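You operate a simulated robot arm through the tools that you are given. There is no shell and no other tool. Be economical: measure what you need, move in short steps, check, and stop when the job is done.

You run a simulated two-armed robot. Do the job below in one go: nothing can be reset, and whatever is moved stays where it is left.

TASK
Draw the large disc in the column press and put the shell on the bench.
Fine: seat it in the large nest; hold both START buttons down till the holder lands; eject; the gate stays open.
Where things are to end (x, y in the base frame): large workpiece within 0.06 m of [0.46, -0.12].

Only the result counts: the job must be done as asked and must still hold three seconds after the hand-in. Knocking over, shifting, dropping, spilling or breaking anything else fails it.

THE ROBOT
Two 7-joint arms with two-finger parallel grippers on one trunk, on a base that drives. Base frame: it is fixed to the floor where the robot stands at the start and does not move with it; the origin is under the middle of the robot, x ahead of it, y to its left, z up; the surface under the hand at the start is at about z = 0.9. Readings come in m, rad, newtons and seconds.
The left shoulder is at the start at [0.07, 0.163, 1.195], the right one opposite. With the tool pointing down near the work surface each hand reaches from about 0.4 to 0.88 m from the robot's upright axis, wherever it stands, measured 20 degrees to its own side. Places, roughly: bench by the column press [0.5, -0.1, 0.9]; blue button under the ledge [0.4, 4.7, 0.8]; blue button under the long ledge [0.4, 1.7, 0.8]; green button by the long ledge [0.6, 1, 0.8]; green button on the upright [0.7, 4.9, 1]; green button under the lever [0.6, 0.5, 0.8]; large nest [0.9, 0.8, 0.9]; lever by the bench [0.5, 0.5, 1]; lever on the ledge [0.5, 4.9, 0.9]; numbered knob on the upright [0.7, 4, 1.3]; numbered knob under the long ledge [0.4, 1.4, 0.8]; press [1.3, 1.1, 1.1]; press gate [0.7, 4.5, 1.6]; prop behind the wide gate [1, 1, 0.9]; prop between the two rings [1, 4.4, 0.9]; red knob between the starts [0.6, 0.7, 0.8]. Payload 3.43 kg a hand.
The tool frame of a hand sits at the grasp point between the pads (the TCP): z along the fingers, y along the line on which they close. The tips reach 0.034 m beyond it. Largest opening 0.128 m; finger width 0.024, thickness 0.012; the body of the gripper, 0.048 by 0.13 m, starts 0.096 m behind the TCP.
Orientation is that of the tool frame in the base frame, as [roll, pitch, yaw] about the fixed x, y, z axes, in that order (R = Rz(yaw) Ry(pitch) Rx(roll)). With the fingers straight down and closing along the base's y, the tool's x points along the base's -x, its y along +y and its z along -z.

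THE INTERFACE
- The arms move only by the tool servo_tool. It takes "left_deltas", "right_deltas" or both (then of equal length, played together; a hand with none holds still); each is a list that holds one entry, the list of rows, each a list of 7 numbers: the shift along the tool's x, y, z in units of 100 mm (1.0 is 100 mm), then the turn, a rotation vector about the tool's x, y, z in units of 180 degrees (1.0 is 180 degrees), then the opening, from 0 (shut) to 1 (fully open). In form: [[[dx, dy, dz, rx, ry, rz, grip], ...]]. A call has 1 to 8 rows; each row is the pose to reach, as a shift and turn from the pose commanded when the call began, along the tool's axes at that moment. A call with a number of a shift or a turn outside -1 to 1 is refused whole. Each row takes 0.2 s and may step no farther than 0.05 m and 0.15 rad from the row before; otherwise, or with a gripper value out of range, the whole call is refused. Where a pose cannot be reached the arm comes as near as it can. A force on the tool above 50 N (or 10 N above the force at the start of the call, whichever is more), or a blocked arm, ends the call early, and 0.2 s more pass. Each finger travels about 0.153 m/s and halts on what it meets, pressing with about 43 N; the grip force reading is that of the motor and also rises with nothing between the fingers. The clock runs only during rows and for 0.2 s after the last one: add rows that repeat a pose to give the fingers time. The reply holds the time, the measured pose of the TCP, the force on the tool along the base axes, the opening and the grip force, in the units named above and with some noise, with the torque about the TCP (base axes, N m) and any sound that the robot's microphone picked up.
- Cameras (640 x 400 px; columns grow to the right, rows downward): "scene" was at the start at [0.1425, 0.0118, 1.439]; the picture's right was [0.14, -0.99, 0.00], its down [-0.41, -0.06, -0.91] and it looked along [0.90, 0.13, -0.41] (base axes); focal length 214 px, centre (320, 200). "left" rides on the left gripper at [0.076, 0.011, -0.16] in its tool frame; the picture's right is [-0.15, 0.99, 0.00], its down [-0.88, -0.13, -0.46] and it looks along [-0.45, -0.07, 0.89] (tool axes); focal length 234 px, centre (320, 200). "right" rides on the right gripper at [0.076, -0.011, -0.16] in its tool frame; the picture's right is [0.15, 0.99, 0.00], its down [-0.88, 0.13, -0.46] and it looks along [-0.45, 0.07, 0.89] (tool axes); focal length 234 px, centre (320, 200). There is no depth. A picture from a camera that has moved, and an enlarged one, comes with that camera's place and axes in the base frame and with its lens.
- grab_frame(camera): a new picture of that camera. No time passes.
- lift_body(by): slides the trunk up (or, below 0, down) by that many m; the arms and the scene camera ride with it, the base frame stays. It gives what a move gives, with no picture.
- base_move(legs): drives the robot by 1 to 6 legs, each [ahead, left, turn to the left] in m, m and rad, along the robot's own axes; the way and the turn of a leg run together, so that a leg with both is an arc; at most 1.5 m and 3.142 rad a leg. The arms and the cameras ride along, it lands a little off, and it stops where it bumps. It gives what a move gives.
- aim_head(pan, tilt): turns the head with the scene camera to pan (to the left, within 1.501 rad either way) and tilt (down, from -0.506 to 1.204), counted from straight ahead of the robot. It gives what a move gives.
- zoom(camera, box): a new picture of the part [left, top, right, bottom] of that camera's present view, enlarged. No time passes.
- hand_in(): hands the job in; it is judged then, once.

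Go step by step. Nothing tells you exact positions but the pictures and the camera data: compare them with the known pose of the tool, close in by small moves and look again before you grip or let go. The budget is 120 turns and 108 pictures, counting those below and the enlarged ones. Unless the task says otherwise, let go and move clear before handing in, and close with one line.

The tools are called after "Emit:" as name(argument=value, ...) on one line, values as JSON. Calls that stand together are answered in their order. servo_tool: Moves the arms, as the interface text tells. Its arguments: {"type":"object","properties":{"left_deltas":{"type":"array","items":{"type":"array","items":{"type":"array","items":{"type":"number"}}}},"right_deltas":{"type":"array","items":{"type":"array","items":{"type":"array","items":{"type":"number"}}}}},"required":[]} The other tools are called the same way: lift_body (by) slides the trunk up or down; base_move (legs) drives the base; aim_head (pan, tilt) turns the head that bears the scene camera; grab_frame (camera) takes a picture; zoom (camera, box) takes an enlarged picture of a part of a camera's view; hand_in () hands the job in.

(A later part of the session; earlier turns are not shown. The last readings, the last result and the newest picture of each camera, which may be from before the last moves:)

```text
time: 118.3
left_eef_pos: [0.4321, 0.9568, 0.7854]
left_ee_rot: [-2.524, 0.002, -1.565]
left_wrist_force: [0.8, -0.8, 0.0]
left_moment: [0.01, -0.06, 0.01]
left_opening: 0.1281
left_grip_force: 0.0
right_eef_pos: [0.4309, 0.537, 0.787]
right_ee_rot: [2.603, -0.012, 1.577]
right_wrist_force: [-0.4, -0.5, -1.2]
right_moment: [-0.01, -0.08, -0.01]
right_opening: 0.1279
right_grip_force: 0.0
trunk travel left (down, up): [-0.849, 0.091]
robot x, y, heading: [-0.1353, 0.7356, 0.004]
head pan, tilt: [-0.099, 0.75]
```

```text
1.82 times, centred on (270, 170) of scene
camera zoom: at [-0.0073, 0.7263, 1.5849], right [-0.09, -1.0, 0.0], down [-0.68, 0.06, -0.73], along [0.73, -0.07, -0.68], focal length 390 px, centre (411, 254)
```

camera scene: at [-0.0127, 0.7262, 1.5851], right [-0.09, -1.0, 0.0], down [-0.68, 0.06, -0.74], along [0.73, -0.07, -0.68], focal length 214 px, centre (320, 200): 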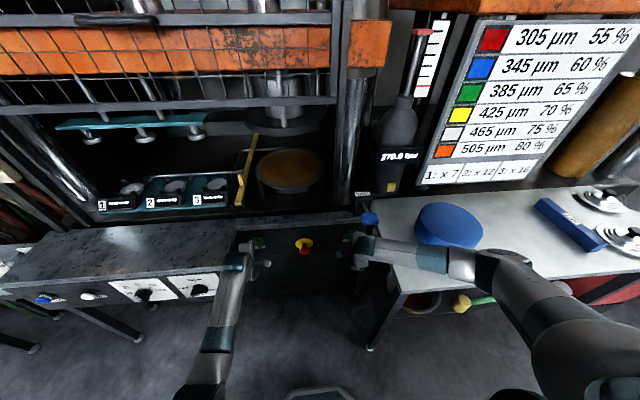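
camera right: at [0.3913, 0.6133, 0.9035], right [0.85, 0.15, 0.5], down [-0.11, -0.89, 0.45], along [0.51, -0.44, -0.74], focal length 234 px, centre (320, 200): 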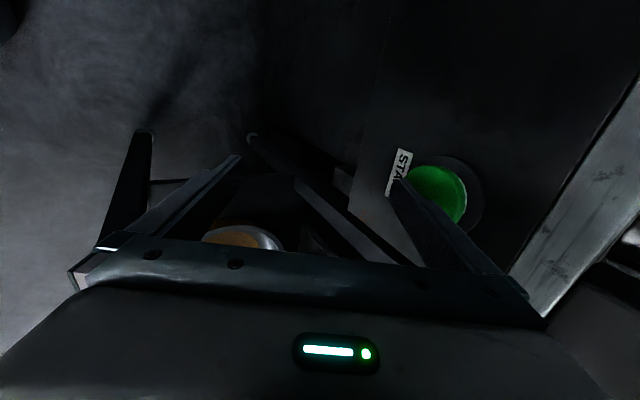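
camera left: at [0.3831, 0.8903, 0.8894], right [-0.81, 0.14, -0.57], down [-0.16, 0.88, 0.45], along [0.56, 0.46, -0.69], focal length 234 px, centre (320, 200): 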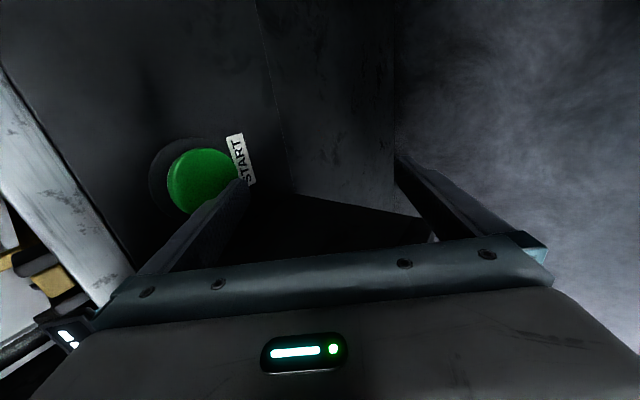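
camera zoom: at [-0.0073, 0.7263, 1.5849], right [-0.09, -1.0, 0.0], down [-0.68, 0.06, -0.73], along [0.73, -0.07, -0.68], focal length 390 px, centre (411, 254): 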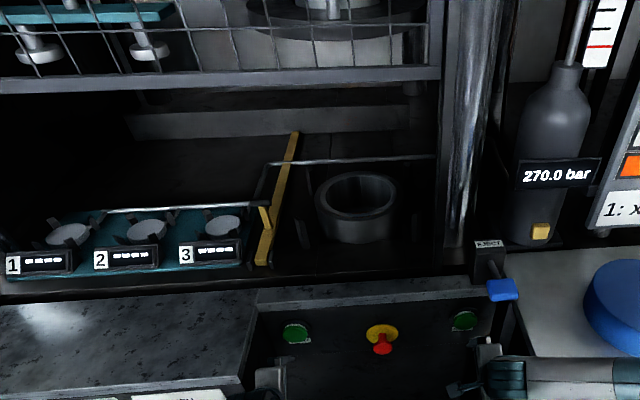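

The press is back at the top and the shell sits in the die. Next is the EJECT lever; I'll look at it closely.

Emit:
zoom(camera="scene", box=[340, 170, 420, 230])

Emit:
grab_frame(camera="right")

```text
6.67 times, centred on (380, 200) of scene
camera zoom: at [-0.0073, 0.7263, 1.5849], right [-0.09, -1.0, 0.0], down [-0.68, 0.06, -0.73], along [0.73, -0.07, -0.68], focal length 1430 px, centre (-80, 200)
```

zoom: 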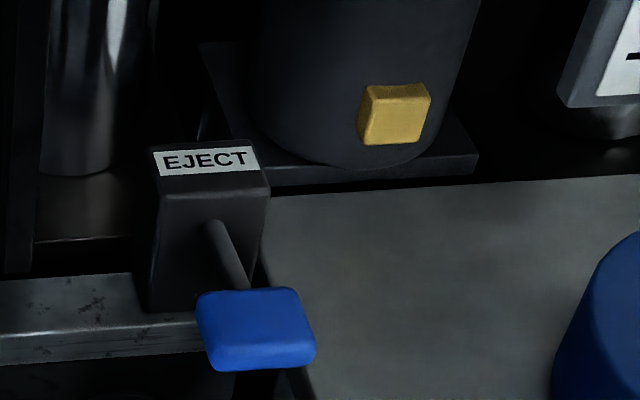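

```text
25 pictures are left
camera right: at [0.3392, 0.6111, 0.9196], right [0.85, 0.15, 0.51], down [-0.12, -0.89, 0.45], along [0.52, -0.44, -0.73], focal length 234 px, centre (320, 200)
```

right: 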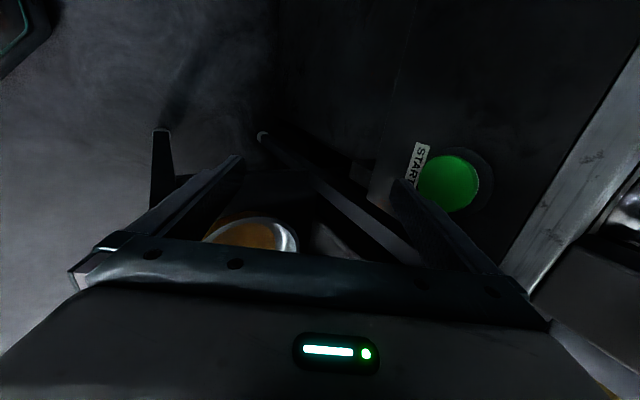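

The eject lever's blue pad is at (0.524, 0.478, 0.972) with a horizontal arm, so it gets pushed down. I'll close the right hand and bring it above the pad.

Emit:
servo_tool(right_deltas=[[[0, -0.035, -0.33, 0, 0, 0, 0.5], [0, -0.07, -0.66, 0, 0, 0, 0], [0, -0.1, -0.995, 0, 0, 0, 0]]])

Emit:
servo_tool(right_deltas=[[[-0.2, 0.17, -0.285, 0, 0, 0, 0], [-0.4, 0.34, -0.57, 0, 0, 0, 0], [-0.6, 0.515, -0.857, 0, 0, 0, 0]]])

Emit:
servo_tool(right_deltas=[[[0, 0.25, -0.4, 0, 0, 0, 0], [0, 0.5, -0.8, 0, 0, 0, 0], [0, 0.8, -0.65, 0, 0, 0, 0], [0, 1.0, -0.4, 0, 0, 0, 0]]])

Emit:
grab_frame(camera="scene")

```text
time: 119.1
left_eef_pos: [0.4322, 0.9577, 0.7834]
left_ee_rot: [-2.527, 0.002, -1.563]
left_wrist_force: [-0.2, -0.1, -0.2]
left_moment: [0.03, 0.0, 0.0]
left_opening: 0.1277
left_grip_force: 0.1
right_eef_pos: [0.3731, 0.5385, 0.8656]
right_ee_rot: [2.607, -0.01, 1.578]
right_wrist_force: [0.2, -0.8, -0.1]
right_moment: [-0.01, -0.01, -0.02]
right_opening: 0.0001
right_grip_force: 33.1
trunk travel left (down, up): [-0.849, 0.091]
robot x, y, heading: [-0.1393, 0.737, 0.009]
head pan, tilt: [-0.099, 0.75]
```

```text
time: 119.9
left_eef_pos: [0.4317, 0.9582, 0.7845]
left_ee_rot: [-2.53, 0.002, -1.561]
left_wrist_force: [0.0, 0.9, 0.6]
left_moment: [0.0, 0.0, 0.0]
left_opening: 0.128
left_grip_force: 0.1
right_eef_pos: [0.3718, 0.477, 0.9657]
right_ee_rot: [2.606, -0.01, 1.578]
right_wrist_force: [0.0, -0.1, 0.2]
right_moment: [0.0, 0.0, -0.02]
right_opening: 0.0
right_grip_force: 33.3
trunk travel left (down, up): [-0.849, 0.091]
robot x, y, heading: [-0.138, 0.7362, 0.004]
head pan, tilt: [-0.099, 0.75]
```

```text
time: 120.9
left_eef_pos: [0.433, 0.9575, 0.7839]
left_ee_rot: [-2.529, 0.002, -1.563]
left_wrist_force: [-0.9, -0.2, -0.7]
left_moment: [-0.03, 0.0, -0.02]
left_opening: 0.1278
left_grip_force: 0.0
right_eef_pos: [0.4381, 0.4771, 1.0494]
right_ee_rot: [2.607, -0.01, 1.577]
right_wrist_force: [1.1, 0.2, -0.3]
right_moment: [0.0, 0.02, -0.04]
right_opening: 0.0001
right_grip_force: 33.2
trunk travel left (down, up): [-0.849, 0.091]
robot x, y, heading: [-0.1374, 0.7354, 0.006]
head pan, tilt: [-0.099, 0.75]
```

```text
24 pictures are left
camera scene: at [-0.0025, 0.727, 1.5843], right [-0.09, -1.0, 0.0], down [-0.68, 0.06, -0.73], along [0.73, -0.07, -0.68], focal length 214 px, centre (320, 200)
```

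scene: 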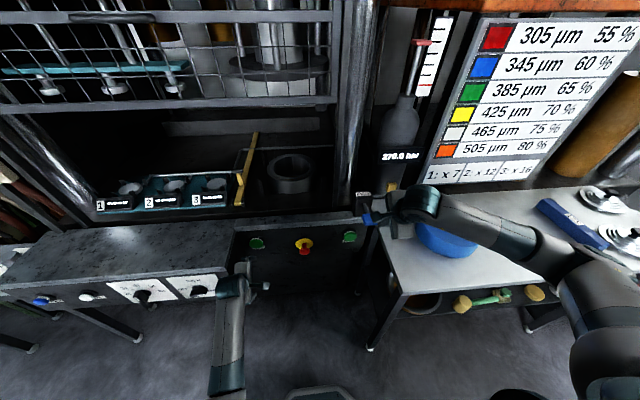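

Move over the pad and press down.

Emit:
servo_tool(right_deltas=[[[0, 0.29, 0.17, 0, 0, 0, 0], [0, 0.574, 0.345, 0, 0, 0, 0], [0, 0.44, 0.56, 0, 0, 0, 0], [0, 0.316, 0.77, 0, 0, 0, 0], [0, 0.188, 0.99, 0, 0, 0, 0]]])

Emit:
zoom(camera="scene", box=[230, 120, 470, 270])

```text
time: 122.1
left_eef_pos: [0.4302, 0.9581, 0.7844]
left_ee_rot: [-2.528, 0.002, -1.562]
left_wrist_force: [0.9, 0.3, -0.1]
left_moment: [-0.01, -0.05, 0.0]
left_opening: 0.1279
left_grip_force: 0.1
right_eef_pos: [0.5035, 0.478, 0.9895]
right_ee_rot: [2.592, -0.012, 1.577]
right_wrist_force: [-11.3, -2.0, 17.6]
right_moment: [-0.16, 0.25, -0.03]
right_opening: 0.0001
right_grip_force: 32.8
trunk travel left (down, up): [-0.849, 0.091]
robot x, y, heading: [-0.1335, 0.7373, 0.008]
head pan, tilt: [-0.099, 0.75]
stopped in row 5 (right hand): the force on the tool passed its limit at 58 N (the readings are from after the stop); the commanded pose is now the measured one
```

```text
2.67 times, centred on (350, 195) of scene
camera zoom: at [-0.0072, 0.7271, 1.5847], right [-0.09, -1.0, 0.0], down [-0.68, 0.06, -0.73], along [0.73, -0.07, -0.68], focal length 572 px, centre (240, 213)
```

zoom: 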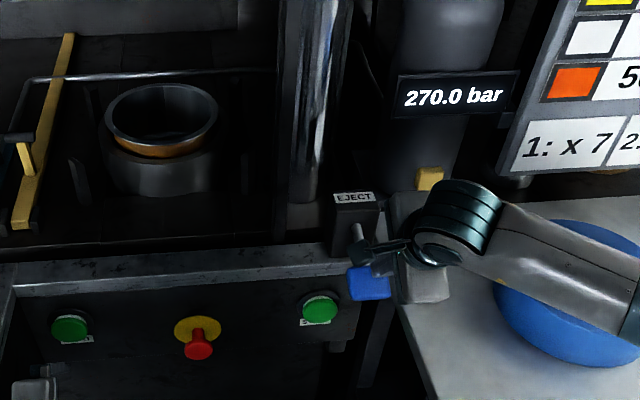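

The shell has risen in the die. I'll push the lever a touch more to make sure it reaches its end.

Emit:
servo_tool(right_deltas=[[[0, -0.03, 0.05, 0, 0, 0, 0], [0, -0.06, 0.1, 0, 0, 0, 0], [0, -0.1, 0.17, 0, 0, 0, 0]]])

Emit:
zoom(camera="scene", box=[230, 120, 470, 270])

```text
time: 122.7
left_eef_pos: [0.4296, 0.9575, 0.7861]
left_ee_rot: [-2.523, 0.003, -1.564]
left_wrist_force: [0.1, -1.1, -0.1]
left_moment: [0.0, 0.02, 0.01]
left_opening: 0.1281
left_grip_force: 0.0
right_eef_pos: [0.5048, 0.4778, 0.9898]
right_ee_rot: [2.577, -0.015, 1.575]
right_wrist_force: [-25.7, 0.1, 27.8]
right_moment: [-0.16, 0.61, -0.11]
right_opening: 0.0
right_grip_force: 32.9
trunk travel left (down, up): [-0.849, 0.091]
robot x, y, heading: [-0.1365, 0.7364, 0.005]
head pan, tilt: [-0.099, 0.75]
stopped in row 2 (right hand): the force on the tool passed its limit at 54 N (the readings are from after the stop); the commanded pose is now the measured one
```

```text
2.67 times, centred on (350, 195) of scene
camera zoom: at [-0.0114, 0.727, 1.585], right [-0.09, -1.0, 0.0], down [-0.68, 0.06, -0.73], along [0.73, -0.07, -0.68], focal length 572 px, centre (240, 213)
```

zoom: 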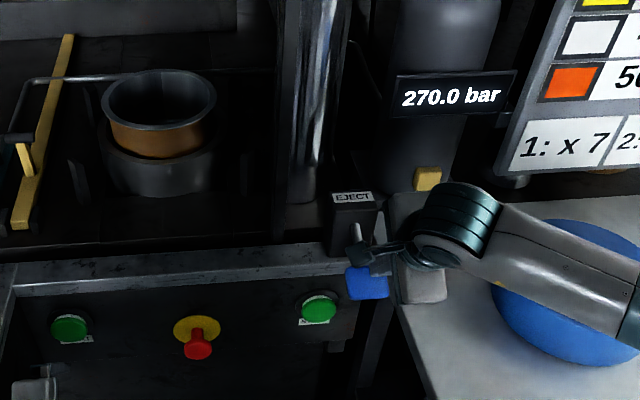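

The shell keeps rising while the lever is held down. I'll hold it there.

Emit:
servo_tool(right_deltas=[[[0, 0, 0, 0, 0, 0, 0], [0, 0, 0, 0, 0, 0, 0], [0, 0, 0, 0, 0, 0, 0], [0, 0, 0, 0, 0, 0, 0], [0, 0, 0, 0, 0, 0, 0]]])

Emit:
zoom(camera="scene", box=[230, 120, 470, 270])

```text
time: 123.9
left_eef_pos: [0.4284, 0.9573, 0.7865]
left_ee_rot: [-2.522, 0.0, -1.565]
left_wrist_force: [-0.4, -0.2, -0.5]
left_moment: [-0.01, 0.02, 0.01]
left_opening: 0.1277
left_grip_force: 0.1
right_eef_pos: [0.5043, 0.4776, 0.9899]
right_ee_rot: [2.574, -0.012, 1.574]
right_wrist_force: [-21.6, -0.5, 37.9]
right_moment: [-0.21, 0.36, -0.09]
right_opening: 0.0
right_grip_force: 33.2
trunk travel left (down, up): [-0.849, 0.091]
robot x, y, heading: [-0.1378, 0.734, 0.006]
head pan, tilt: [-0.099, 0.75]
```

```text
2.67 times, centred on (350, 195) of scene
camera zoom: at [-0.0127, 0.7283, 1.5853], right [-0.09, -1.0, 0.0], down [-0.67, 0.06, -0.74], along [0.73, -0.07, -0.68], focal length 572 px, centre (240, 213)
```

zoom: 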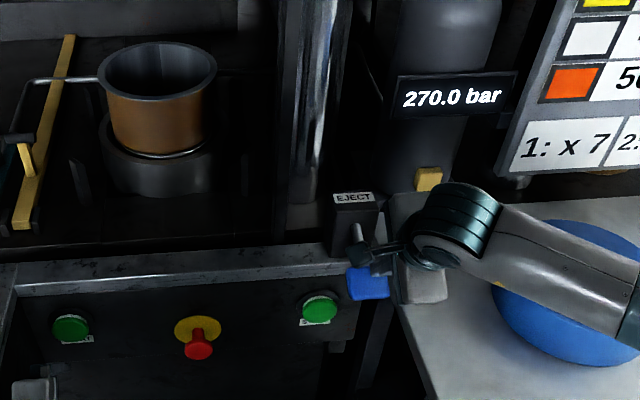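

The shell is fully out. I'll release the lever by raising the hand and see whether the shell stays up.

Emit:
servo_tool(right_deltas=[[[0, 0.2, -0.4, 0, 0, 0, 0], [0, 0.3, -0.8, 0, 0, 0, 0], [0, 0.1, -1.0, 0, 0, 0, 0], [0, 0.1, -1.0, 0, 0, 0, 0], [0, 0.1, -1.0, 0, 0, 0, 0]]])

Emit:
zoom(camera="scene", box=[200, 100, 440, 250])

```text
time: 125.1
left_eef_pos: [0.4313, 0.956, 0.784]
left_ee_rot: [-2.53, 0.001, -1.564]
left_wrist_force: [0.3, -0.4, -0.6]
left_moment: [0.0, -0.02, 0.0]
left_opening: 0.1282
left_grip_force: 0.1
right_eef_pos: [0.4649, 0.4767, 1.0735]
right_ee_rot: [2.584, -0.012, 1.574]
right_wrist_force: [0.5, -0.7, -0.7]
right_moment: [0.0, -0.03, 0.01]
right_opening: 0.0
right_grip_force: 32.7
trunk travel left (down, up): [-0.849, 0.091]
robot x, y, heading: [-0.1388, 0.7329, 0.003]
head pan, tilt: [-0.099, 0.75]
```

```text
2.67 times, centred on (320, 175) of scene
camera zoom: at [-0.0042, 0.7265, 1.5844], right [-0.09, -1.0, 0.0], down [-0.68, 0.06, -0.73], along [0.73, -0.07, -0.68], focal length 572 px, centre (320, 267)
```

zoom: 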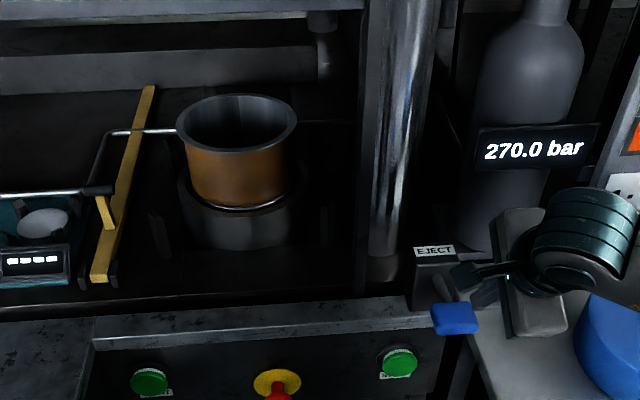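

The shell stays up: rim z ≈ 1.095, radius ≈ 0.1, bottom ≈ 0.98, centred on the nest. I'll back away, raise the left hand out of the way, and turn the right hand back to closing sideways with ~45° pitch, so it can pinch the right wall of the shell with pads parallel to it.

Emit:
base_move(legs=[[-0.3, 0, 0]])

Emit:
servo_tool(left_deltas=[[[0, -0.08, -0.12, 0, 0, 0, 1], [0, -0.17, -0.24, 0, 0, 0, 1], [0, -0.25, -0.36, 0, 0, 0, 1], [0, -0.34, -0.48, 0, 0, 0, 1], [0, -0.42, -0.6, 0, 0, 0, 1], [0, -0.5, -0.72, 0, 0, 0, 1], [0, -0.6, -0.84, 0, 0, 0, 1], [0, -0.68, -0.98, 0, 0, 0, 1]]], right_deltas=[[[0, 0, 0, 0, 0, -0.045, 0], [0, 0, 0, 0, 0, -0.09, 0], [0, 0, 0, 0, 0, -0.135, 0], [0, 0, 0, 0, 0, -0.18, 0], [0, 0, 0, 0, 0, -0.225, 0], [0, 0, 0, 0, 0, -0.27, 0], [0, 0, 0, 0, 0, -0.315, 0], [0, 0, 0, 0, 0, -0.36, 0]]])

Emit:
servo_tool(left_deltas=[[[0, -0.17, -0.24, 0, 0, 0, 1], [0, -0.34, -0.48, 0, 0, 0, 1], [0, -0.5, -0.72, 0, 0, 0, 1], [0, -0.68, -0.98, 0, 0, 0, 1]]], right_deltas=[[[0, 0, 0, 0, 0, -0.045, 0.3], [0, 0, 0, 0, 0, -0.09, 0.5], [0, 0, 0, 0, 0, -0.135, 0.7], [0, 0, 0, 0, 0, -0.14, 0.7]]])

Emit:
servo_tool(left_deltas=[[[0, 0.35, -0.25, 0, 0, 0, 1], [0, 0.7, -0.5, 0, 0, 0, 1], [0, 0.8, -0.9, 0, 0, 0, 1]]], right_deltas=[[[0, 0, 0, 0, -0.03, 0, 0.7], [0, 0, 0, 0, -0.06, 0, 0.7], [0, 0, 0, 0, -0.078, 0, 0.7]]])

Emit:
grab_frame(camera="scene")

```text
time: 127.2
left_eef_pos: [0.13, 0.9547, 0.7833]
left_ee_rot: [-2.527, 0.002, -1.566]
left_wrist_force: [0.0, 0.0, 0.0]
left_moment: [-0.01, 0.0, -0.02]
left_opening: 0.1279
left_grip_force: 0.1
right_eef_pos: [0.1625, 0.4727, 1.073]
right_ee_rot: [2.586, -0.015, 1.572]
right_wrist_force: [0.7, 0.4, 0.0]
right_moment: [0.02, 0.01, -0.03]
right_opening: 0.0002
right_grip_force: 32.8
trunk travel left (down, up): [-0.849, 0.091]
robot x, y, heading: [-0.4426, 0.7359, 0.003]
head pan, tilt: [-0.099, 0.75]
```

```text
time: 128.9
left_eef_pos: [0.1197, 1.0324, 0.8859]
left_ee_rot: [-2.547, 0.151, -1.555]
left_wrist_force: [0.4, 0.9, -0.9]
left_moment: [0.01, 0.01, 0.02]
left_opening: 0.128
left_grip_force: 0.1
right_eef_pos: [0.162, 0.4744, 1.0732]
right_ee_rot: [2.823, 0.468, 2.535]
right_wrist_force: [0.2, 0.8, 0.4]
right_moment: [-0.01, 0.01, 0.0]
right_opening: 0.0001
right_grip_force: 33.1
trunk travel left (down, up): [-0.849, 0.091]
robot x, y, heading: [-0.4418, 0.7348, 0.007]
head pan, tilt: [-0.099, 0.75]
stopped in row 8 (left hand): the arm was blocked; the commanded pose is now the measured one
```

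```text
time: 129.8
left_eef_pos: [0.1084, 1.0921, 0.9873]
left_ee_rot: [-2.569, 0.305, -1.522]
left_wrist_force: [-0.4, 1.1, -0.4]
left_moment: [-0.01, 0.0, -0.04]
left_opening: 0.128
left_grip_force: 0.0
right_eef_pos: [0.1625, 0.4721, 1.0734]
right_ee_rot: [3.068, 0.554, 3.022]
right_wrist_force: [-0.6, 1.1, 0.1]
right_moment: [0.01, -0.01, -0.03]
right_opening: 0.0895
right_grip_force: 0.1
trunk travel left (down, up): [-0.849, 0.091]
robot x, y, heading: [-0.4378, 0.7324, 0.01]
head pan, tilt: [-0.099, 0.75]
stopped in row 4 (left hand): the arm was blocked; the commanded pose is now the measured one
```

```text
time: 130.6
left_eef_pos: [0.0014, 1.1577, 1.0276]
left_ee_rot: [-2.566, 0.494, -1.501]
left_wrist_force: [-0.5, -0.4, 0.5]
left_moment: [0.0, -0.03, -0.01]
left_opening: 0.1282
left_grip_force: 0.0
left hand out of reach, approached as far as the arm can: row 3
right_eef_pos: [0.1637, 0.4731, 1.074]
right_ee_rot: [3.05, 0.78, 2.997]
right_wrist_force: [0.6, 0.2, -0.5]
right_moment: [-0.01, 0.03, -0.02]
right_opening: 0.0896
right_grip_force: 0.0
trunk travel left (down, up): [-0.849, 0.091]
robot x, y, heading: [-0.4441, 0.732, 0.007]
head pan, tilt: [-0.099, 0.75]
stopped in row 3 (left hand): the arm was blocked; the commanded pose is now the measured one
```

```text
19 pictures are left
camera scene: at [-0.3068, 0.7249, 1.5843], right [-0.09, -1.0, 0.0], down [-0.68, 0.06, -0.73], along [0.73, -0.07, -0.68], focal length 214 px, centre (320, 200)
```

scene: 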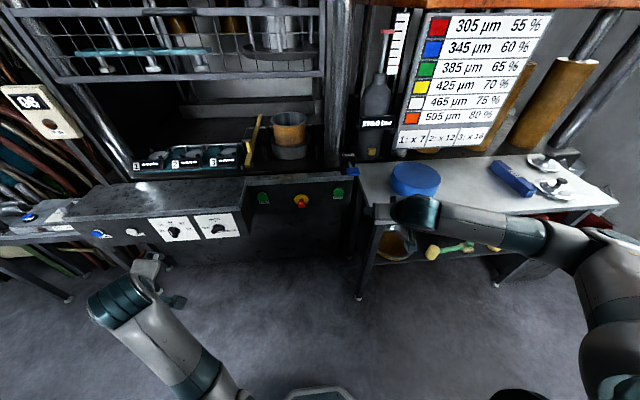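

The right hand is nearly in the wanted orientation. I'll trim its roll, and zoom in on the shell to fix its dimensions.

Emit:
servo_tool(right_deltas=[[[0, 0, 0, 0, 0, -0.033, 0.7]]])

Emit:
zoom(camera="scene", box=[240, 90, 340, 180])

```text
time: 131.0
left_eef_pos: [0.0008, 1.1573, 1.0276]
left_ee_rot: [-2.566, 0.493, -1.501]
left_wrist_force: [0.3, 0.1, -0.5]
left_moment: [0.0, 0.0, -0.03]
left_opening: 0.1279
left_grip_force: 0.1
right_eef_pos: [0.1628, 0.4734, 1.0742]
right_ee_rot: [-3.128, 0.783, -3.139]
right_wrist_force: [0.0, -0.4, 0.6]
right_moment: [0.02, 0.0, -0.01]
right_opening: 0.0897
right_grip_force: 0.0
trunk travel left (down, up): [-0.849, 0.091]
robot x, y, heading: [-0.441, 0.732, 0.007]
head pan, tilt: [-0.099, 0.75]
```

```text
4.44 times, centred on (290, 135) of scene
camera zoom: at [-0.3077, 0.7247, 1.5844], right [-0.09, -1.0, 0.0], down [-0.68, 0.06, -0.73], along [0.73, -0.07, -0.68], focal length 953 px, centre (453, 489)
```

zoom: 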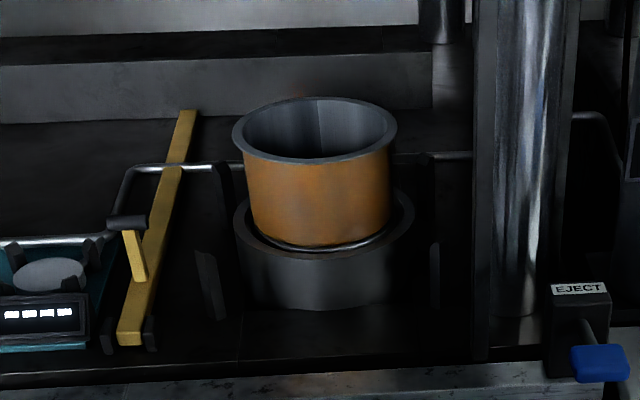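

The shell: wall radius ≈ 0.092, small flange to 0.104, rim at z ≈ 1.098, centre ≈ (0.893, 0.787). I'll lower the hand's pitch a bit more (to pass below the gate), raise, and drive in front of the press.

Emit:
servo_tool(right_deltas=[[[0, 0, 0, 0, -0.045, 0, 0.7], [0, 0, 0, 0, -0.045, 0, 0.7]]])

Emit:
lift_body(by=0.066)

Emit:
base_move(legs=[[0, 0.216, 0], [0.43, 0, 0]])

Emit:
servo_tool(right_deltas=[[[-0.2, 0, 0.27, 0, 0, 0, 0.7], [-0.4, 0, 0.53, 0, 0, 0, 0.7], [-0.6, 0, 0.8, 0, 0, 0, 0.7]]])

Emit:
grab_frame(camera="scene")

Emit:
grab_frame(camera="right")

```text
time: 131.6
left_eef_pos: [0.002, 1.1575, 1.0286]
left_ee_rot: [-2.567, 0.495, -1.5]
left_wrist_force: [-0.2, 0.1, -0.5]
left_moment: [0.01, -0.02, 0.0]
left_opening: 0.1278
left_grip_force: 0.1
right_eef_pos: [0.1624, 0.4739, 1.0738]
right_ee_rot: [-3.127, 0.881, -3.137]
right_wrist_force: [-0.3, 0.2, -0.6]
right_moment: [0.0, 0.0, 0.02]
right_opening: 0.0897
right_grip_force: 0.1
trunk travel left (down, up): [-0.849, 0.091]
robot x, y, heading: [-0.4406, 0.7359, 0.002]
head pan, tilt: [-0.099, 0.75]
```

```text
time: 132.7
left_eef_pos: [0.0007, 1.1556, 1.0939]
left_ee_rot: [-2.564, 0.494, -1.501]
left_wrist_force: [-0.3, 0.1, 0.3]
left_moment: [-0.01, 0.0, 0.0]
left_opening: 0.128
left_grip_force: 0.0
right_eef_pos: [0.1624, 0.4727, 1.139]
right_ee_rot: [-3.127, 0.881, -3.137]
right_wrist_force: [-0.7, 0.1, 1.2]
right_moment: [0.03, -0.02, 0.01]
right_opening: 0.0894
right_grip_force: 0.0
trunk travel left (down, up): [-0.915, 0.025]
robot x, y, heading: [-0.4393, 0.7351, 0.009]
head pan, tilt: [-0.099, 0.75]
```

```text
time: 136.6
left_eef_pos: [0.4306, 1.374, 1.0943]
left_ee_rot: [-2.566, 0.494, -1.501]
left_wrist_force: [-0.3, -0.3, -0.1]
left_moment: [0.02, 0.0, 0.01]
left_opening: 0.1281
left_grip_force: 0.1
right_eef_pos: [0.5897, 0.69, 1.1405]
right_ee_rot: [-3.127, 0.88, -3.14]
right_wrist_force: [0.0, 0.2, 0.1]
right_moment: [0.01, 0.02, 0.0]
right_opening: 0.09
right_grip_force: 0.1
trunk travel left (down, up): [-0.915, 0.025]
robot x, y, heading: [-0.0154, 0.9526, -0.0]
head pan, tilt: [-0.099, 0.75]
```

```text
time: 137.4
left_eef_pos: [0.4323, 1.3756, 1.0917]
left_ee_rot: [-2.567, 0.493, -1.503]
left_wrist_force: [0.3, 0.6, -0.2]
left_moment: [0.0, 0.01, 0.03]
left_opening: 0.1285
left_grip_force: 0.1
right_eef_pos: [0.69, 0.6908, 1.1336]
right_ee_rot: [-3.127, 0.878, -3.14]
right_wrist_force: [-0.7, -0.3, -0.6]
right_moment: [-0.01, -0.03, -0.02]
right_opening: 0.0896
right_grip_force: 0.1
trunk travel left (down, up): [-0.915, 0.025]
robot x, y, heading: [-0.0134, 0.9544, 0.003]
head pan, tilt: [-0.099, 0.75]
```

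```text
17 pictures are left
camera scene: at [0.1233, 0.9435, 1.6502], right [-0.1, -1.0, 0.0], down [-0.68, 0.07, -0.73], along [0.73, -0.07, -0.68], focal length 214 px, centre (320, 200)
```

scene: 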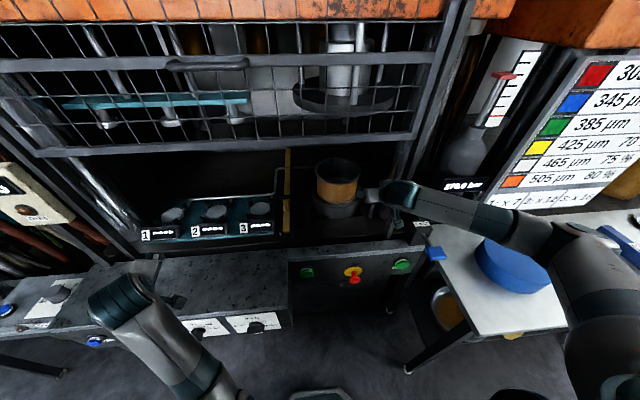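

```text
16 pictures are left
camera right: at [0.5194, 0.6818, 1.1763], right [-0.08, 0.99, -0.12], down [0.21, 0.14, 0.97], along [0.97, 0.06, -0.22], focal length 234 px, centre (320, 200)
```

right: 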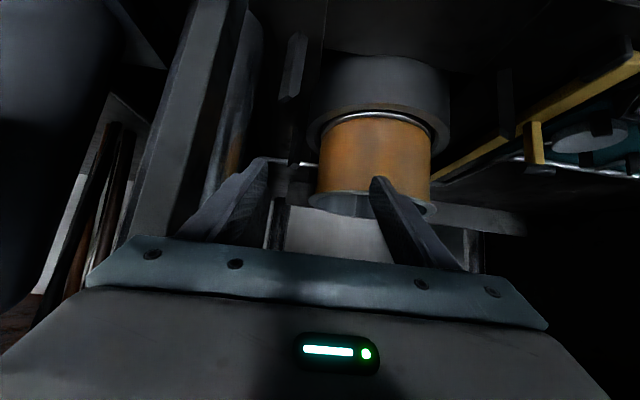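

The view confirms the geometry (shell centre y ≈ 0.79). I'll move in over the rim keeping just above it.

Emit:
servo_tool(right_deltas=[[[-0.226, 0.01, 0.246, 0, 0, 0, 0.7], [-0.452, 0.02, 0.492, 0, 0, 0, 0.7], [-0.678, 0.02, 0.738, 0, 0, 0, 0.7]]])

Emit:
grab_frame(camera="right")

Emit:
grab_frame(camera="scene")

```text
time: 138.2
left_eef_pos: [0.4323, 1.375, 1.0945]
left_ee_rot: [-2.566, 0.494, -1.504]
left_wrist_force: [0.3, -0.8, -0.2]
left_moment: [0.03, 0.01, 0.05]
left_opening: 0.1277
left_grip_force: 0.0
right_eef_pos: [0.7906, 0.6919, 1.1414]
right_ee_rot: [-3.126, 0.88, -3.14]
right_wrist_force: [0.3, -0.1, 0.8]
right_moment: [0.01, -0.01, -0.01]
right_opening: 0.0895
right_grip_force: 0.1
trunk travel left (down, up): [-0.915, 0.025]
robot x, y, heading: [-0.0143, 0.9553, 0.001]
head pan, tilt: [-0.099, 0.75]
```

```text
15 pictures are left
camera right: at [0.6208, 0.6825, 1.1831], right [-0.08, 0.99, -0.12], down [0.21, 0.14, 0.97], along [0.97, 0.06, -0.22], focal length 234 px, centre (320, 200)
```

right: 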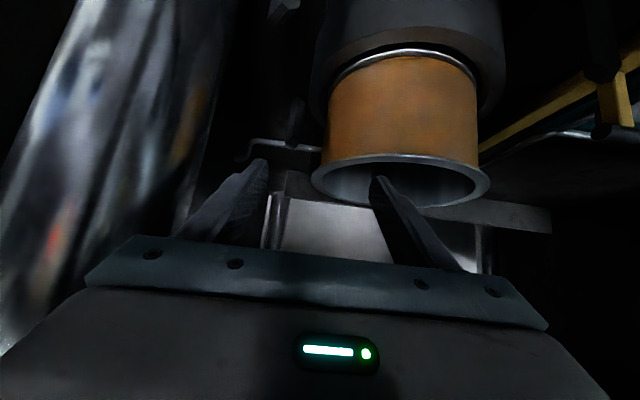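

```text
14 pictures are left
camera scene: at [0.1223, 0.9437, 1.6503], right [-0.1, -1.0, 0.0], down [-0.68, 0.07, -0.73], along [0.73, -0.07, -0.68], focal length 214 px, centre (320, 200)
```

scene: 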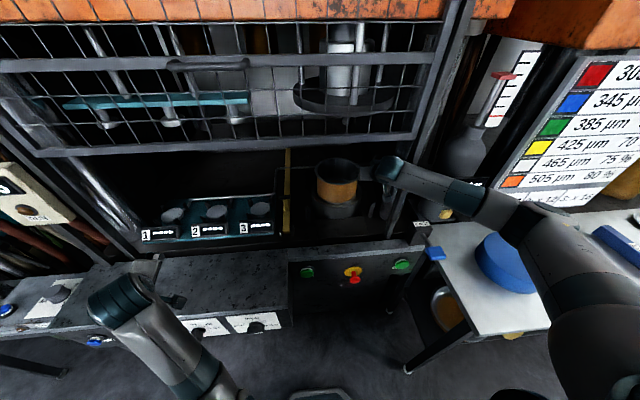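

Rim fitted: centre ≈ (0.90, 0.79), z ≈ 1.095. Moving forward over the right wall, then lowering around it.

Emit:
servo_tool(right_deltas=[[[-0.226, 0.005, 0.246, 0, 0, 0, 0.7], [-0.452, 0.01, 0.492, 0, 0, 0, 0.7], [-0.67, 0.01, 0.79, 0, 0, 0, 0.7]]])

Emit:
grab_frame(camera="right")

```text
time: 139.0
left_eef_pos: [0.433, 1.3741, 1.0932]
left_ee_rot: [-2.567, 0.494, -1.504]
left_wrist_force: [0.6, 1.3, -0.4]
left_moment: [0.01, 0.0, -0.01]
left_opening: 0.1283
left_grip_force: 0.0
right_eef_pos: [0.8946, 0.69, 1.1411]
right_ee_rot: [-3.126, 0.88, -3.14]
right_wrist_force: [0.6, 1.0, -0.4]
right_moment: [-0.01, 0.01, 0.03]
right_opening: 0.0895
right_grip_force: 0.0
trunk travel left (down, up): [-0.915, 0.025]
robot x, y, heading: [-0.0127, 0.9523, 0.003]
head pan, tilt: [-0.099, 0.75]
```

```text
13 pictures are left
camera right: at [0.7243, 0.6817, 1.1837], right [-0.08, 0.99, -0.12], down [0.21, 0.14, 0.97], along [0.97, 0.06, -0.22], focal length 234 px, centre (320, 200)
```

right: 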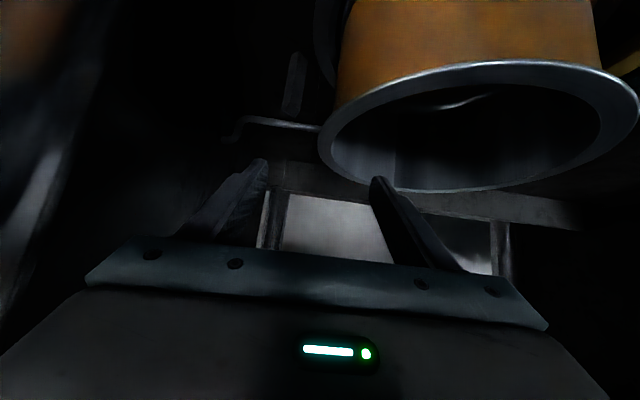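

The wall lies midway between the fingers. Lowering around it and closing.

Emit:
servo_tool(right_deltas=[[[0.22, 0.03, 0.18, 0, 0, 0, 0.7], [0.431, 0.03, 0.358, 0, 0, 0, 0.7], [0.431, 0.03, 0.358, 0, 0, 0, 0.35], [0.431, 0.03, 0.358, 0, 0, 0, 0.35]]])

Emit:
grab_frame(camera="right")

```text
time: 140.0
left_eef_pos: [0.432, 1.3733, 1.0946]
left_ee_rot: [-2.565, 0.494, -1.503]
left_wrist_force: [0.2, 0.0, 0.5]
left_moment: [-0.02, -0.01, 0.01]
left_opening: 0.1279
left_grip_force: 0.0
right_eef_pos: [0.8964, 0.6914, 1.0841]
right_ee_rot: [-3.126, 0.878, -3.14]
right_wrist_force: [0.3, 0.2, -0.7]
right_moment: [0.01, -0.03, 0.02]
right_opening: 0.0448
right_grip_force: 0.0
trunk travel left (down, up): [-0.915, 0.025]
robot x, y, heading: [-0.0104, 0.9557, 0.002]
head pan, tilt: [-0.099, 0.75]
```

```text
12 pictures are left
camera right: at [0.7255, 0.683, 1.1274], right [-0.08, 0.99, -0.12], down [0.21, 0.14, 0.97], along [0.97, 0.06, -0.22], focal length 234 px, centre (320, 200)
```

right: 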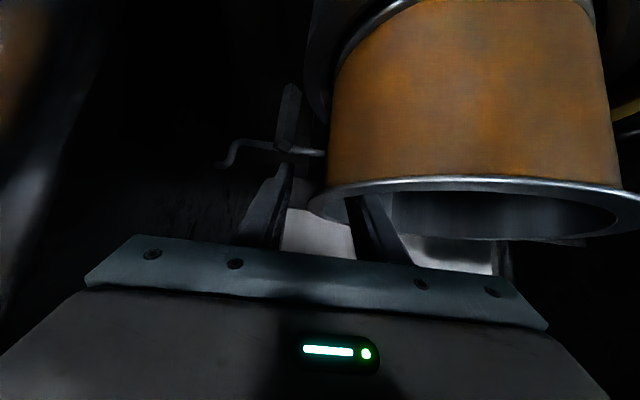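

The inner finger is inside, the outer outside. Closing.

Emit:
servo_tool(right_deltas=[[[0, 0, 0, 0, 0, 0, 0.15], [0, 0, 0, 0, 0, 0, 0], [0, 0, 0, 0, 0, 0, 0], [0, 0, 0, 0, 0, 0, 0]]])

Emit:
servo_tool(right_deltas=[[[-0.1, 0, -0.08, 0, 0, 0, 0], [-0.23, 0, -0.19, 0, 0, 0, 0], [-0.23, 0, -0.19, 0, 0, 0, 0]]])

Emit:
grab_frame(camera="right")

```text
time: 141.0
left_eef_pos: [0.4317, 1.3752, 1.0935]
left_ee_rot: [-2.566, 0.494, -1.503]
left_wrist_force: [0.2, 1.3, 0.4]
left_moment: [-0.01, -0.01, -0.02]
left_opening: 0.1282
left_grip_force: 0.1
right_eef_pos: [0.8961, 0.6911, 1.0838]
right_ee_rot: [-3.126, 0.879, -3.139]
right_wrist_force: [0.6, 2.2, 1.0]
right_moment: [0.41, 0.09, -0.08]
right_opening: 0.0176
right_grip_force: 43.0
trunk travel left (down, up): [-0.915, 0.025]
robot x, y, heading: [-0.0113, 0.9567, 0.003]
head pan, tilt: [-0.099, 0.75]
```

```text
time: 141.8
left_eef_pos: [0.432, 1.3739, 1.0947]
left_ee_rot: [-2.566, 0.493, -1.505]
left_wrist_force: [-0.3, -0.9, -0.1]
left_moment: [0.01, -0.01, 0.01]
left_opening: 0.128
left_grip_force: 0.2
right_eef_pos: [0.8954, 0.6909, 1.1157]
right_ee_rot: [-3.127, 0.878, 3.141]
right_wrist_force: [0.5, -1.0, -1.1]
right_moment: [0.3, 0.04, -0.01]
right_opening: 0.0158
right_grip_force: 42.8
trunk travel left (down, up): [-0.915, 0.025]
robot x, y, heading: [-0.0101, 0.9524, 0.003]
head pan, tilt: [-0.099, 0.75]
```

```text
11 pictures are left
camera right: at [0.7246, 0.6827, 1.1584], right [-0.08, 0.99, -0.12], down [0.21, 0.14, 0.97], along [0.97, 0.05, -0.22], focal length 234 px, centre (320, 200)
```

right: 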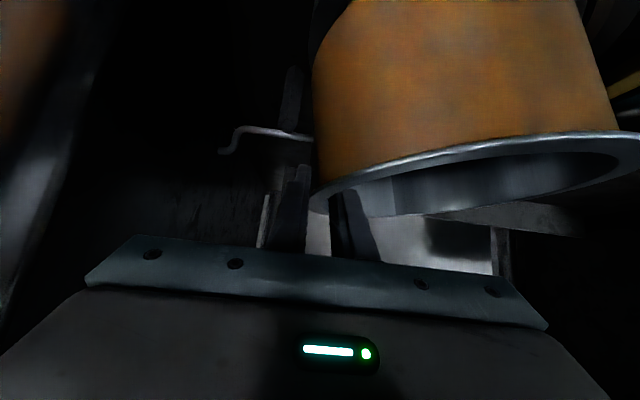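

The shell pivots about the flange since my grip is shallow. I'll set it back down, grip about 2 cm deeper, and lift again.

Emit:
servo_tool(right_deltas=[[[0.12, 0, 0.1, 0, 0, 0, 0], [0.24, 0, 0.2, 0, 0, 0, 0], [0.24, 0, 0.2, 0, 0, 0, 0.25], [0.24, 0, 0.2, 0, 0, 0, 0.3], [0.32, 0, 0.26, 0, 0, 0, 0.3], [0.41, 0, 0.34, 0, 0, 0, 0.3], [0.41, 0, 0.34, 0, 0, 0, 0.3]]])

Emit:
grab_frame(camera="right")

```text
time: 143.4
left_eef_pos: [0.4321, 1.3746, 1.0948]
left_ee_rot: [-2.567, 0.493, -1.503]
left_wrist_force: [0.1, 0.3, 0.0]
left_moment: [0.01, 0.04, 0.01]
left_opening: 0.1278
left_grip_force: 0.1
right_eef_pos: [0.893, 0.6925, 1.0624]
right_ee_rot: [-3.127, 0.882, -3.141]
right_wrist_force: [1.6, 1.8, 6.1]
right_moment: [0.07, 0.34, -0.16]
right_opening: 0.0393
right_grip_force: 1.1
trunk travel left (down, up): [-0.915, 0.025]
robot x, y, heading: [-0.0098, 0.9536, -0.0]
head pan, tilt: [-0.099, 0.75]
```

```text
10 pictures are left
camera right: at [0.7233, 0.6839, 1.1057], right [-0.08, 0.99, -0.12], down [0.21, 0.14, 0.97], along [0.97, 0.06, -0.22], focal length 234 px, centre (320, 200)
```

right: 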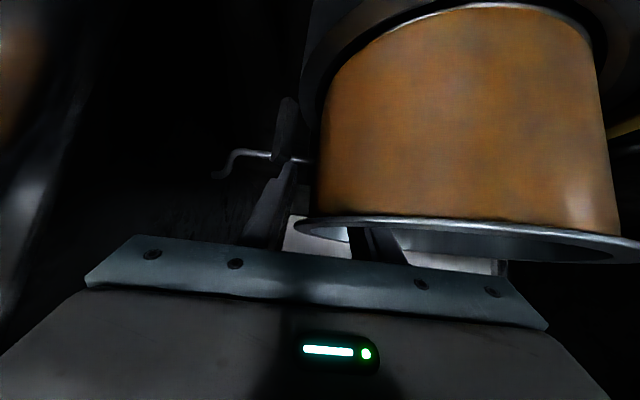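

It's at maximum depth (light touch). Backing up 4 mm, closing, and lifting.

Emit:
servo_tool(right_deltas=[[[-0.03, 0, -0.025, 0, 0, 0, 0.3], [-0.03, 0, -0.025, 0, 0, 0, 0.1], [-0.03, 0, -0.025, 0, 0, 0, 0], [-0.03, 0, -0.025, 0, 0, 0, 0], [-0.15, 0, -0.125, 0, 0, 0, 0], [-0.35, 0, -0.29, 0, 0, 0, 0], [-0.5, 0, -0.415, 0, 0, 0, 0]]])

Emit:
zoom(camera="scene", box=[260, 110, 480, 250])

```text
time: 145.0
left_eef_pos: [0.4321, 1.3743, 1.0933]
left_ee_rot: [-2.565, 0.494, -1.505]
left_wrist_force: [0.5, -0.9, 0.3]
left_moment: [0.0, -0.01, 0.06]
left_opening: 0.1281
left_grip_force: 0.1
right_eef_pos: [0.8939, 0.6915, 1.1263]
right_ee_rot: [-3.126, 0.877, -3.139]
right_wrist_force: [-0.1, 0.7, -3.6]
right_moment: [-0.39, 0.02, -0.01]
right_opening: 0.0172
right_grip_force: 43.3
trunk travel left (down, up): [-0.915, 0.025]
robot x, y, heading: [-0.0124, 0.9523, -0.001]
head pan, tilt: [-0.099, 0.75]
```

```text
2.86 times, centred on (370, 180) of scene
camera zoom: at [0.1225, 0.9434, 1.6502], right [-0.1, -1.0, 0.0], down [-0.68, 0.07, -0.73], along [0.73, -0.07, -0.68], focal length 613 px, centre (177, 257)
```

zoom: 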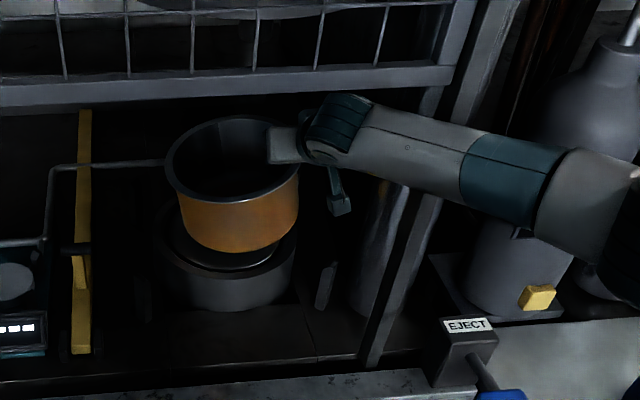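

The shell is now held with full weight and only a slight tilt. I'll back straight out, then go round to the bench at its front.

Emit:
base_move(legs=[[-0.8, 0, 0], [0, -0.91, 0]])

Emit:
aim_head(pan=-0.25, tilt=0.65)

Emit:
grab_frame(camera="scene")

```text
time: 153.6
left_eef_pos: [-0.3637, 0.4672, 1.0932]
left_ee_rot: [-2.568, 0.494, -1.509]
left_wrist_force: [-0.5, 0.7, 0.2]
left_moment: [0.03, 0.0, -0.05]
left_opening: 0.1279
left_grip_force: 0.1
right_eef_pos: [0.0962, -0.2177, 1.1277]
right_ee_rot: [-3.127, 0.88, 3.139]
right_wrist_force: [0.6, 1.0, -6.1]
right_moment: [-0.36, 0.05, -0.01]
right_opening: 0.017
right_grip_force: 43.0
trunk travel left (down, up): [-0.915, 0.025]
robot x, y, heading: [-0.8098, 0.0445, 0.002]
head pan, tilt: [-0.099, 0.75]
```

```text
time: 154.3
left_eef_pos: [-0.3631, 0.4663, 1.0943]
left_ee_rot: [-2.569, 0.496, -1.508]
left_wrist_force: [-0.1, 1.1, -0.3]
left_moment: [0.01, -0.04, -0.02]
left_opening: 0.1278
left_grip_force: 0.1
right_eef_pos: [0.0949, -0.2189, 1.1267]
right_ee_rot: [-3.128, 0.878, 3.138]
right_wrist_force: [-0.9, 0.4, -5.6]
right_moment: [-0.37, 0.02, 0.0]
right_opening: 0.017
right_grip_force: 43.0
trunk travel left (down, up): [-0.915, 0.025]
robot x, y, heading: [-0.8099, 0.0525, -0.007]
head pan, tilt: [-0.25, 0.649]
```

```text
8 pictures are left
camera scene: at [-0.6733, 0.0231, 1.6588], right [-0.25, -0.97, 0.0], down [-0.59, 0.15, -0.8], along [0.77, -0.2, -0.61], focal length 214 px, centre (320, 200)
```

scene: 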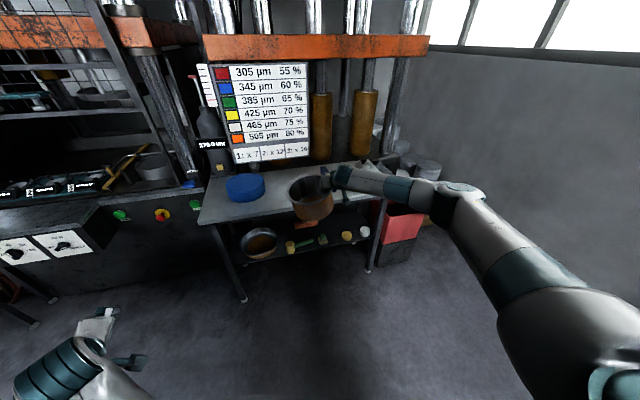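

The shell is steady; its centre is at y ≈ −0.12. Driving forward over the bench and lowering partway.

Emit:
base_move(legs=[[0.36, 0, 0]])

Emit:
lift_body(by=-0.1)

Emit:
grab_frame(camera="scene")

Emit:
grab_frame(camera="right")

```text
time: 156.6
left_eef_pos: [-0.006, 0.4659, 1.0945]
left_ee_rot: [-2.567, 0.493, -1.505]
left_wrist_force: [0.3, -0.1, -0.2]
left_moment: [0.04, -0.01, -0.03]
left_opening: 0.1281
left_grip_force: 0.0
right_eef_pos: [0.4553, -0.2166, 1.1281]
right_ee_rot: [-3.126, 0.881, 3.139]
right_wrist_force: [-0.2, 0.8, -4.0]
right_moment: [-0.37, 0.02, 0.06]
right_opening: 0.0167
right_grip_force: 43.1
trunk travel left (down, up): [-0.915, 0.025]
robot x, y, heading: [-0.4512, 0.0448, -0.002]
head pan, tilt: [-0.25, 0.649]
```

```text
time: 157.9
left_eef_pos: [-0.0047, 0.4657, 0.9938]
left_ee_rot: [-2.566, 0.495, -1.507]
left_wrist_force: [0.1, -0.1, 0.2]
left_moment: [0.03, -0.01, -0.01]
left_opening: 0.1277
left_grip_force: 0.0
right_eef_pos: [0.4548, -0.2178, 1.0266]
right_ee_rot: [-3.128, 0.879, 3.141]
right_wrist_force: [0.7, 0.4, -2.9]
right_moment: [-0.1, 0.06, -0.01]
right_opening: 0.0165
right_grip_force: 43.1
trunk travel left (down, up): [-0.815, 0.125]
robot x, y, heading: [-0.4501, 0.0474, -0.001]
head pan, tilt: [-0.25, 0.649]
```

```text
7 pictures are left
camera scene: at [-0.3141, 0.0228, 1.5589], right [-0.25, -0.97, 0.0], down [-0.59, 0.15, -0.8], along [0.77, -0.2, -0.61], focal length 214 px, centre (320, 200)
```

scene: 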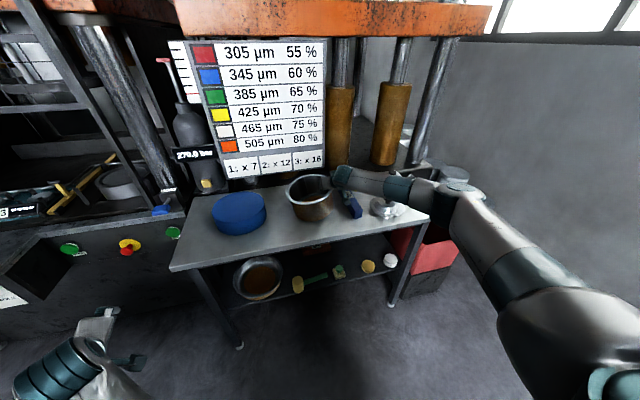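

```text
6 pictures are left
camera right: at [0.2852, -0.2258, 1.0697], right [-0.08, 0.99, -0.12], down [0.21, 0.14, 0.97], along [0.97, 0.05, -0.22], focal length 234 px, centre (320, 200)
```

right: 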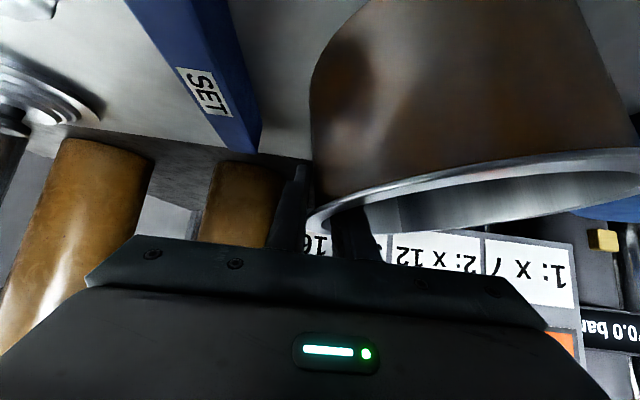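

The tilted shell's left edge has just touched the bench. I'll lower the rest gently so it rotates flat.

Emit:
lift_body(by=-0.02)

Emit:
lift_body(by=-0.013)

Emit:
grab_frame(camera="right")

```text
time: 158.6
left_eef_pos: [-0.0067, 0.4661, 0.974]
left_ee_rot: [-2.567, 0.497, -1.507]
left_wrist_force: [0.2, 0.3, 0.3]
left_moment: [0.01, -0.03, 0.0]
left_opening: 0.128
left_grip_force: 0.1
right_eef_pos: [0.4537, -0.2172, 1.0089]
right_ee_rot: [-3.128, 0.88, 3.138]
right_wrist_force: [1.6, -3.7, 6.3]
right_moment: [0.95, 0.54, -0.01]
right_opening: 0.0186
right_grip_force: 43.5
trunk travel left (down, up): [-0.795, 0.145]
robot x, y, heading: [-0.4497, 0.0473, -0.004]
head pan, tilt: [-0.25, 0.649]
```

```text
time: 159.2
left_eef_pos: [-0.0072, 0.4669, 0.9615]
left_ee_rot: [-2.561, 0.497, -1.503]
left_wrist_force: [-0.2, -0.3, -0.3]
left_moment: [0.01, -0.01, 0.0]
left_opening: 0.128
left_grip_force: 0.1
right_eef_pos: [0.4541, -0.2192, 1.001]
right_ee_rot: [-3.128, 0.886, 3.139]
right_wrist_force: [1.9, -11.0, 29.1]
right_moment: [1.27, 2.34, 0.71]
right_opening: 0.0193
right_grip_force: 43.5
trunk travel left (down, up): [-0.782, 0.158]
robot x, y, heading: [-0.4502, 0.0425, -0.001]
head pan, tilt: [-0.25, 0.649]
```

```text
5 pictures are left
camera right: at [0.2827, -0.2276, 1.0416], right [-0.08, 0.99, -0.12], down [0.21, 0.14, 0.97], along [0.98, 0.05, -0.21], focal length 234 px, centre (320, 200)
```

right: 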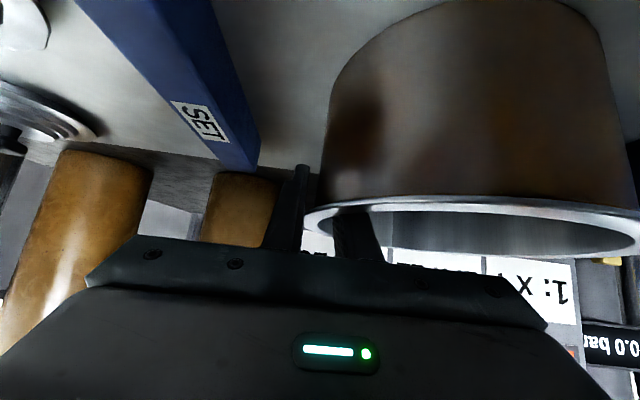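

It stands flat now (pressing 29 N). I'll relieve the pressure slightly, then open.

Emit:
lift_body(by=0.008)

Emit:
servo_tool(right_deltas=[[[0, 0, 0, 0, 0, 0, 0.2], [0, 0, 0, 0, 0, 0, 0.35], [0, 0, 0, 0, 0, 0, 0.35]]])

Emit:
grab_frame(camera="right")

```text
time: 159.8
left_eef_pos: [-0.0059, 0.4663, 0.9697]
left_ee_rot: [-2.566, 0.495, -1.505]
left_wrist_force: [0.1, -0.3, -0.1]
left_moment: [0.01, -0.01, 0.0]
left_opening: 0.1278
left_grip_force: 0.1
right_eef_pos: [0.4541, -0.2152, 1.001]
right_ee_rot: [-3.128, 0.878, -3.141]
right_wrist_force: [1.8, -2.1, 8.2]
right_moment: [0.51, 0.86, -0.03]
right_opening: 0.0194
right_grip_force: 44.1
trunk travel left (down, up): [-0.79, 0.15]
robot x, y, heading: [-0.4491, 0.0481, -0.0]
head pan, tilt: [-0.25, 0.649]
```

```text
time: 160.6
left_eef_pos: [-0.0051, 0.4664, 0.9687]
left_ee_rot: [-2.566, 0.492, -1.505]
left_wrist_force: [0.0, -0.4, 0.0]
left_moment: [0.03, 0.01, 0.02]
left_opening: 0.1278
left_grip_force: 0.0
right_eef_pos: [0.4557, -0.2181, 1.0019]
right_ee_rot: [-3.128, 0.877, 3.138]
right_wrist_force: [0.0, 0.4, 0.7]
right_moment: [0.0, 0.03, 0.01]
right_opening: 0.0448
right_grip_force: 0.0
trunk travel left (down, up): [-0.79, 0.15]
robot x, y, heading: [-0.4507, 0.0415, 0.004]
head pan, tilt: [-0.25, 0.649]
```

```text
4 pictures are left
camera right: at [0.2846, -0.2255, 1.0444], right [-0.08, 0.99, -0.12], down [0.21, 0.14, 0.97], along [0.97, 0.05, -0.22], focal length 234 px, centre (320, 200)
```

right: 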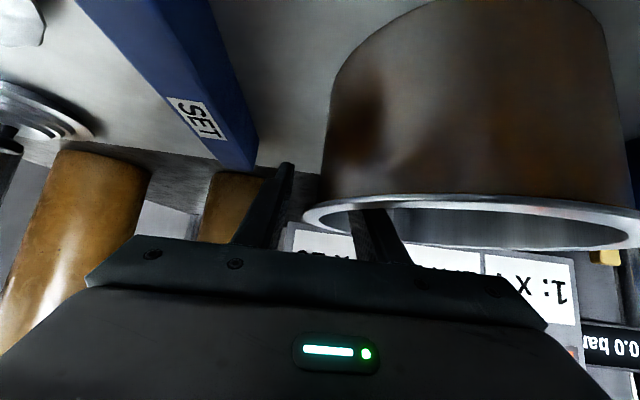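

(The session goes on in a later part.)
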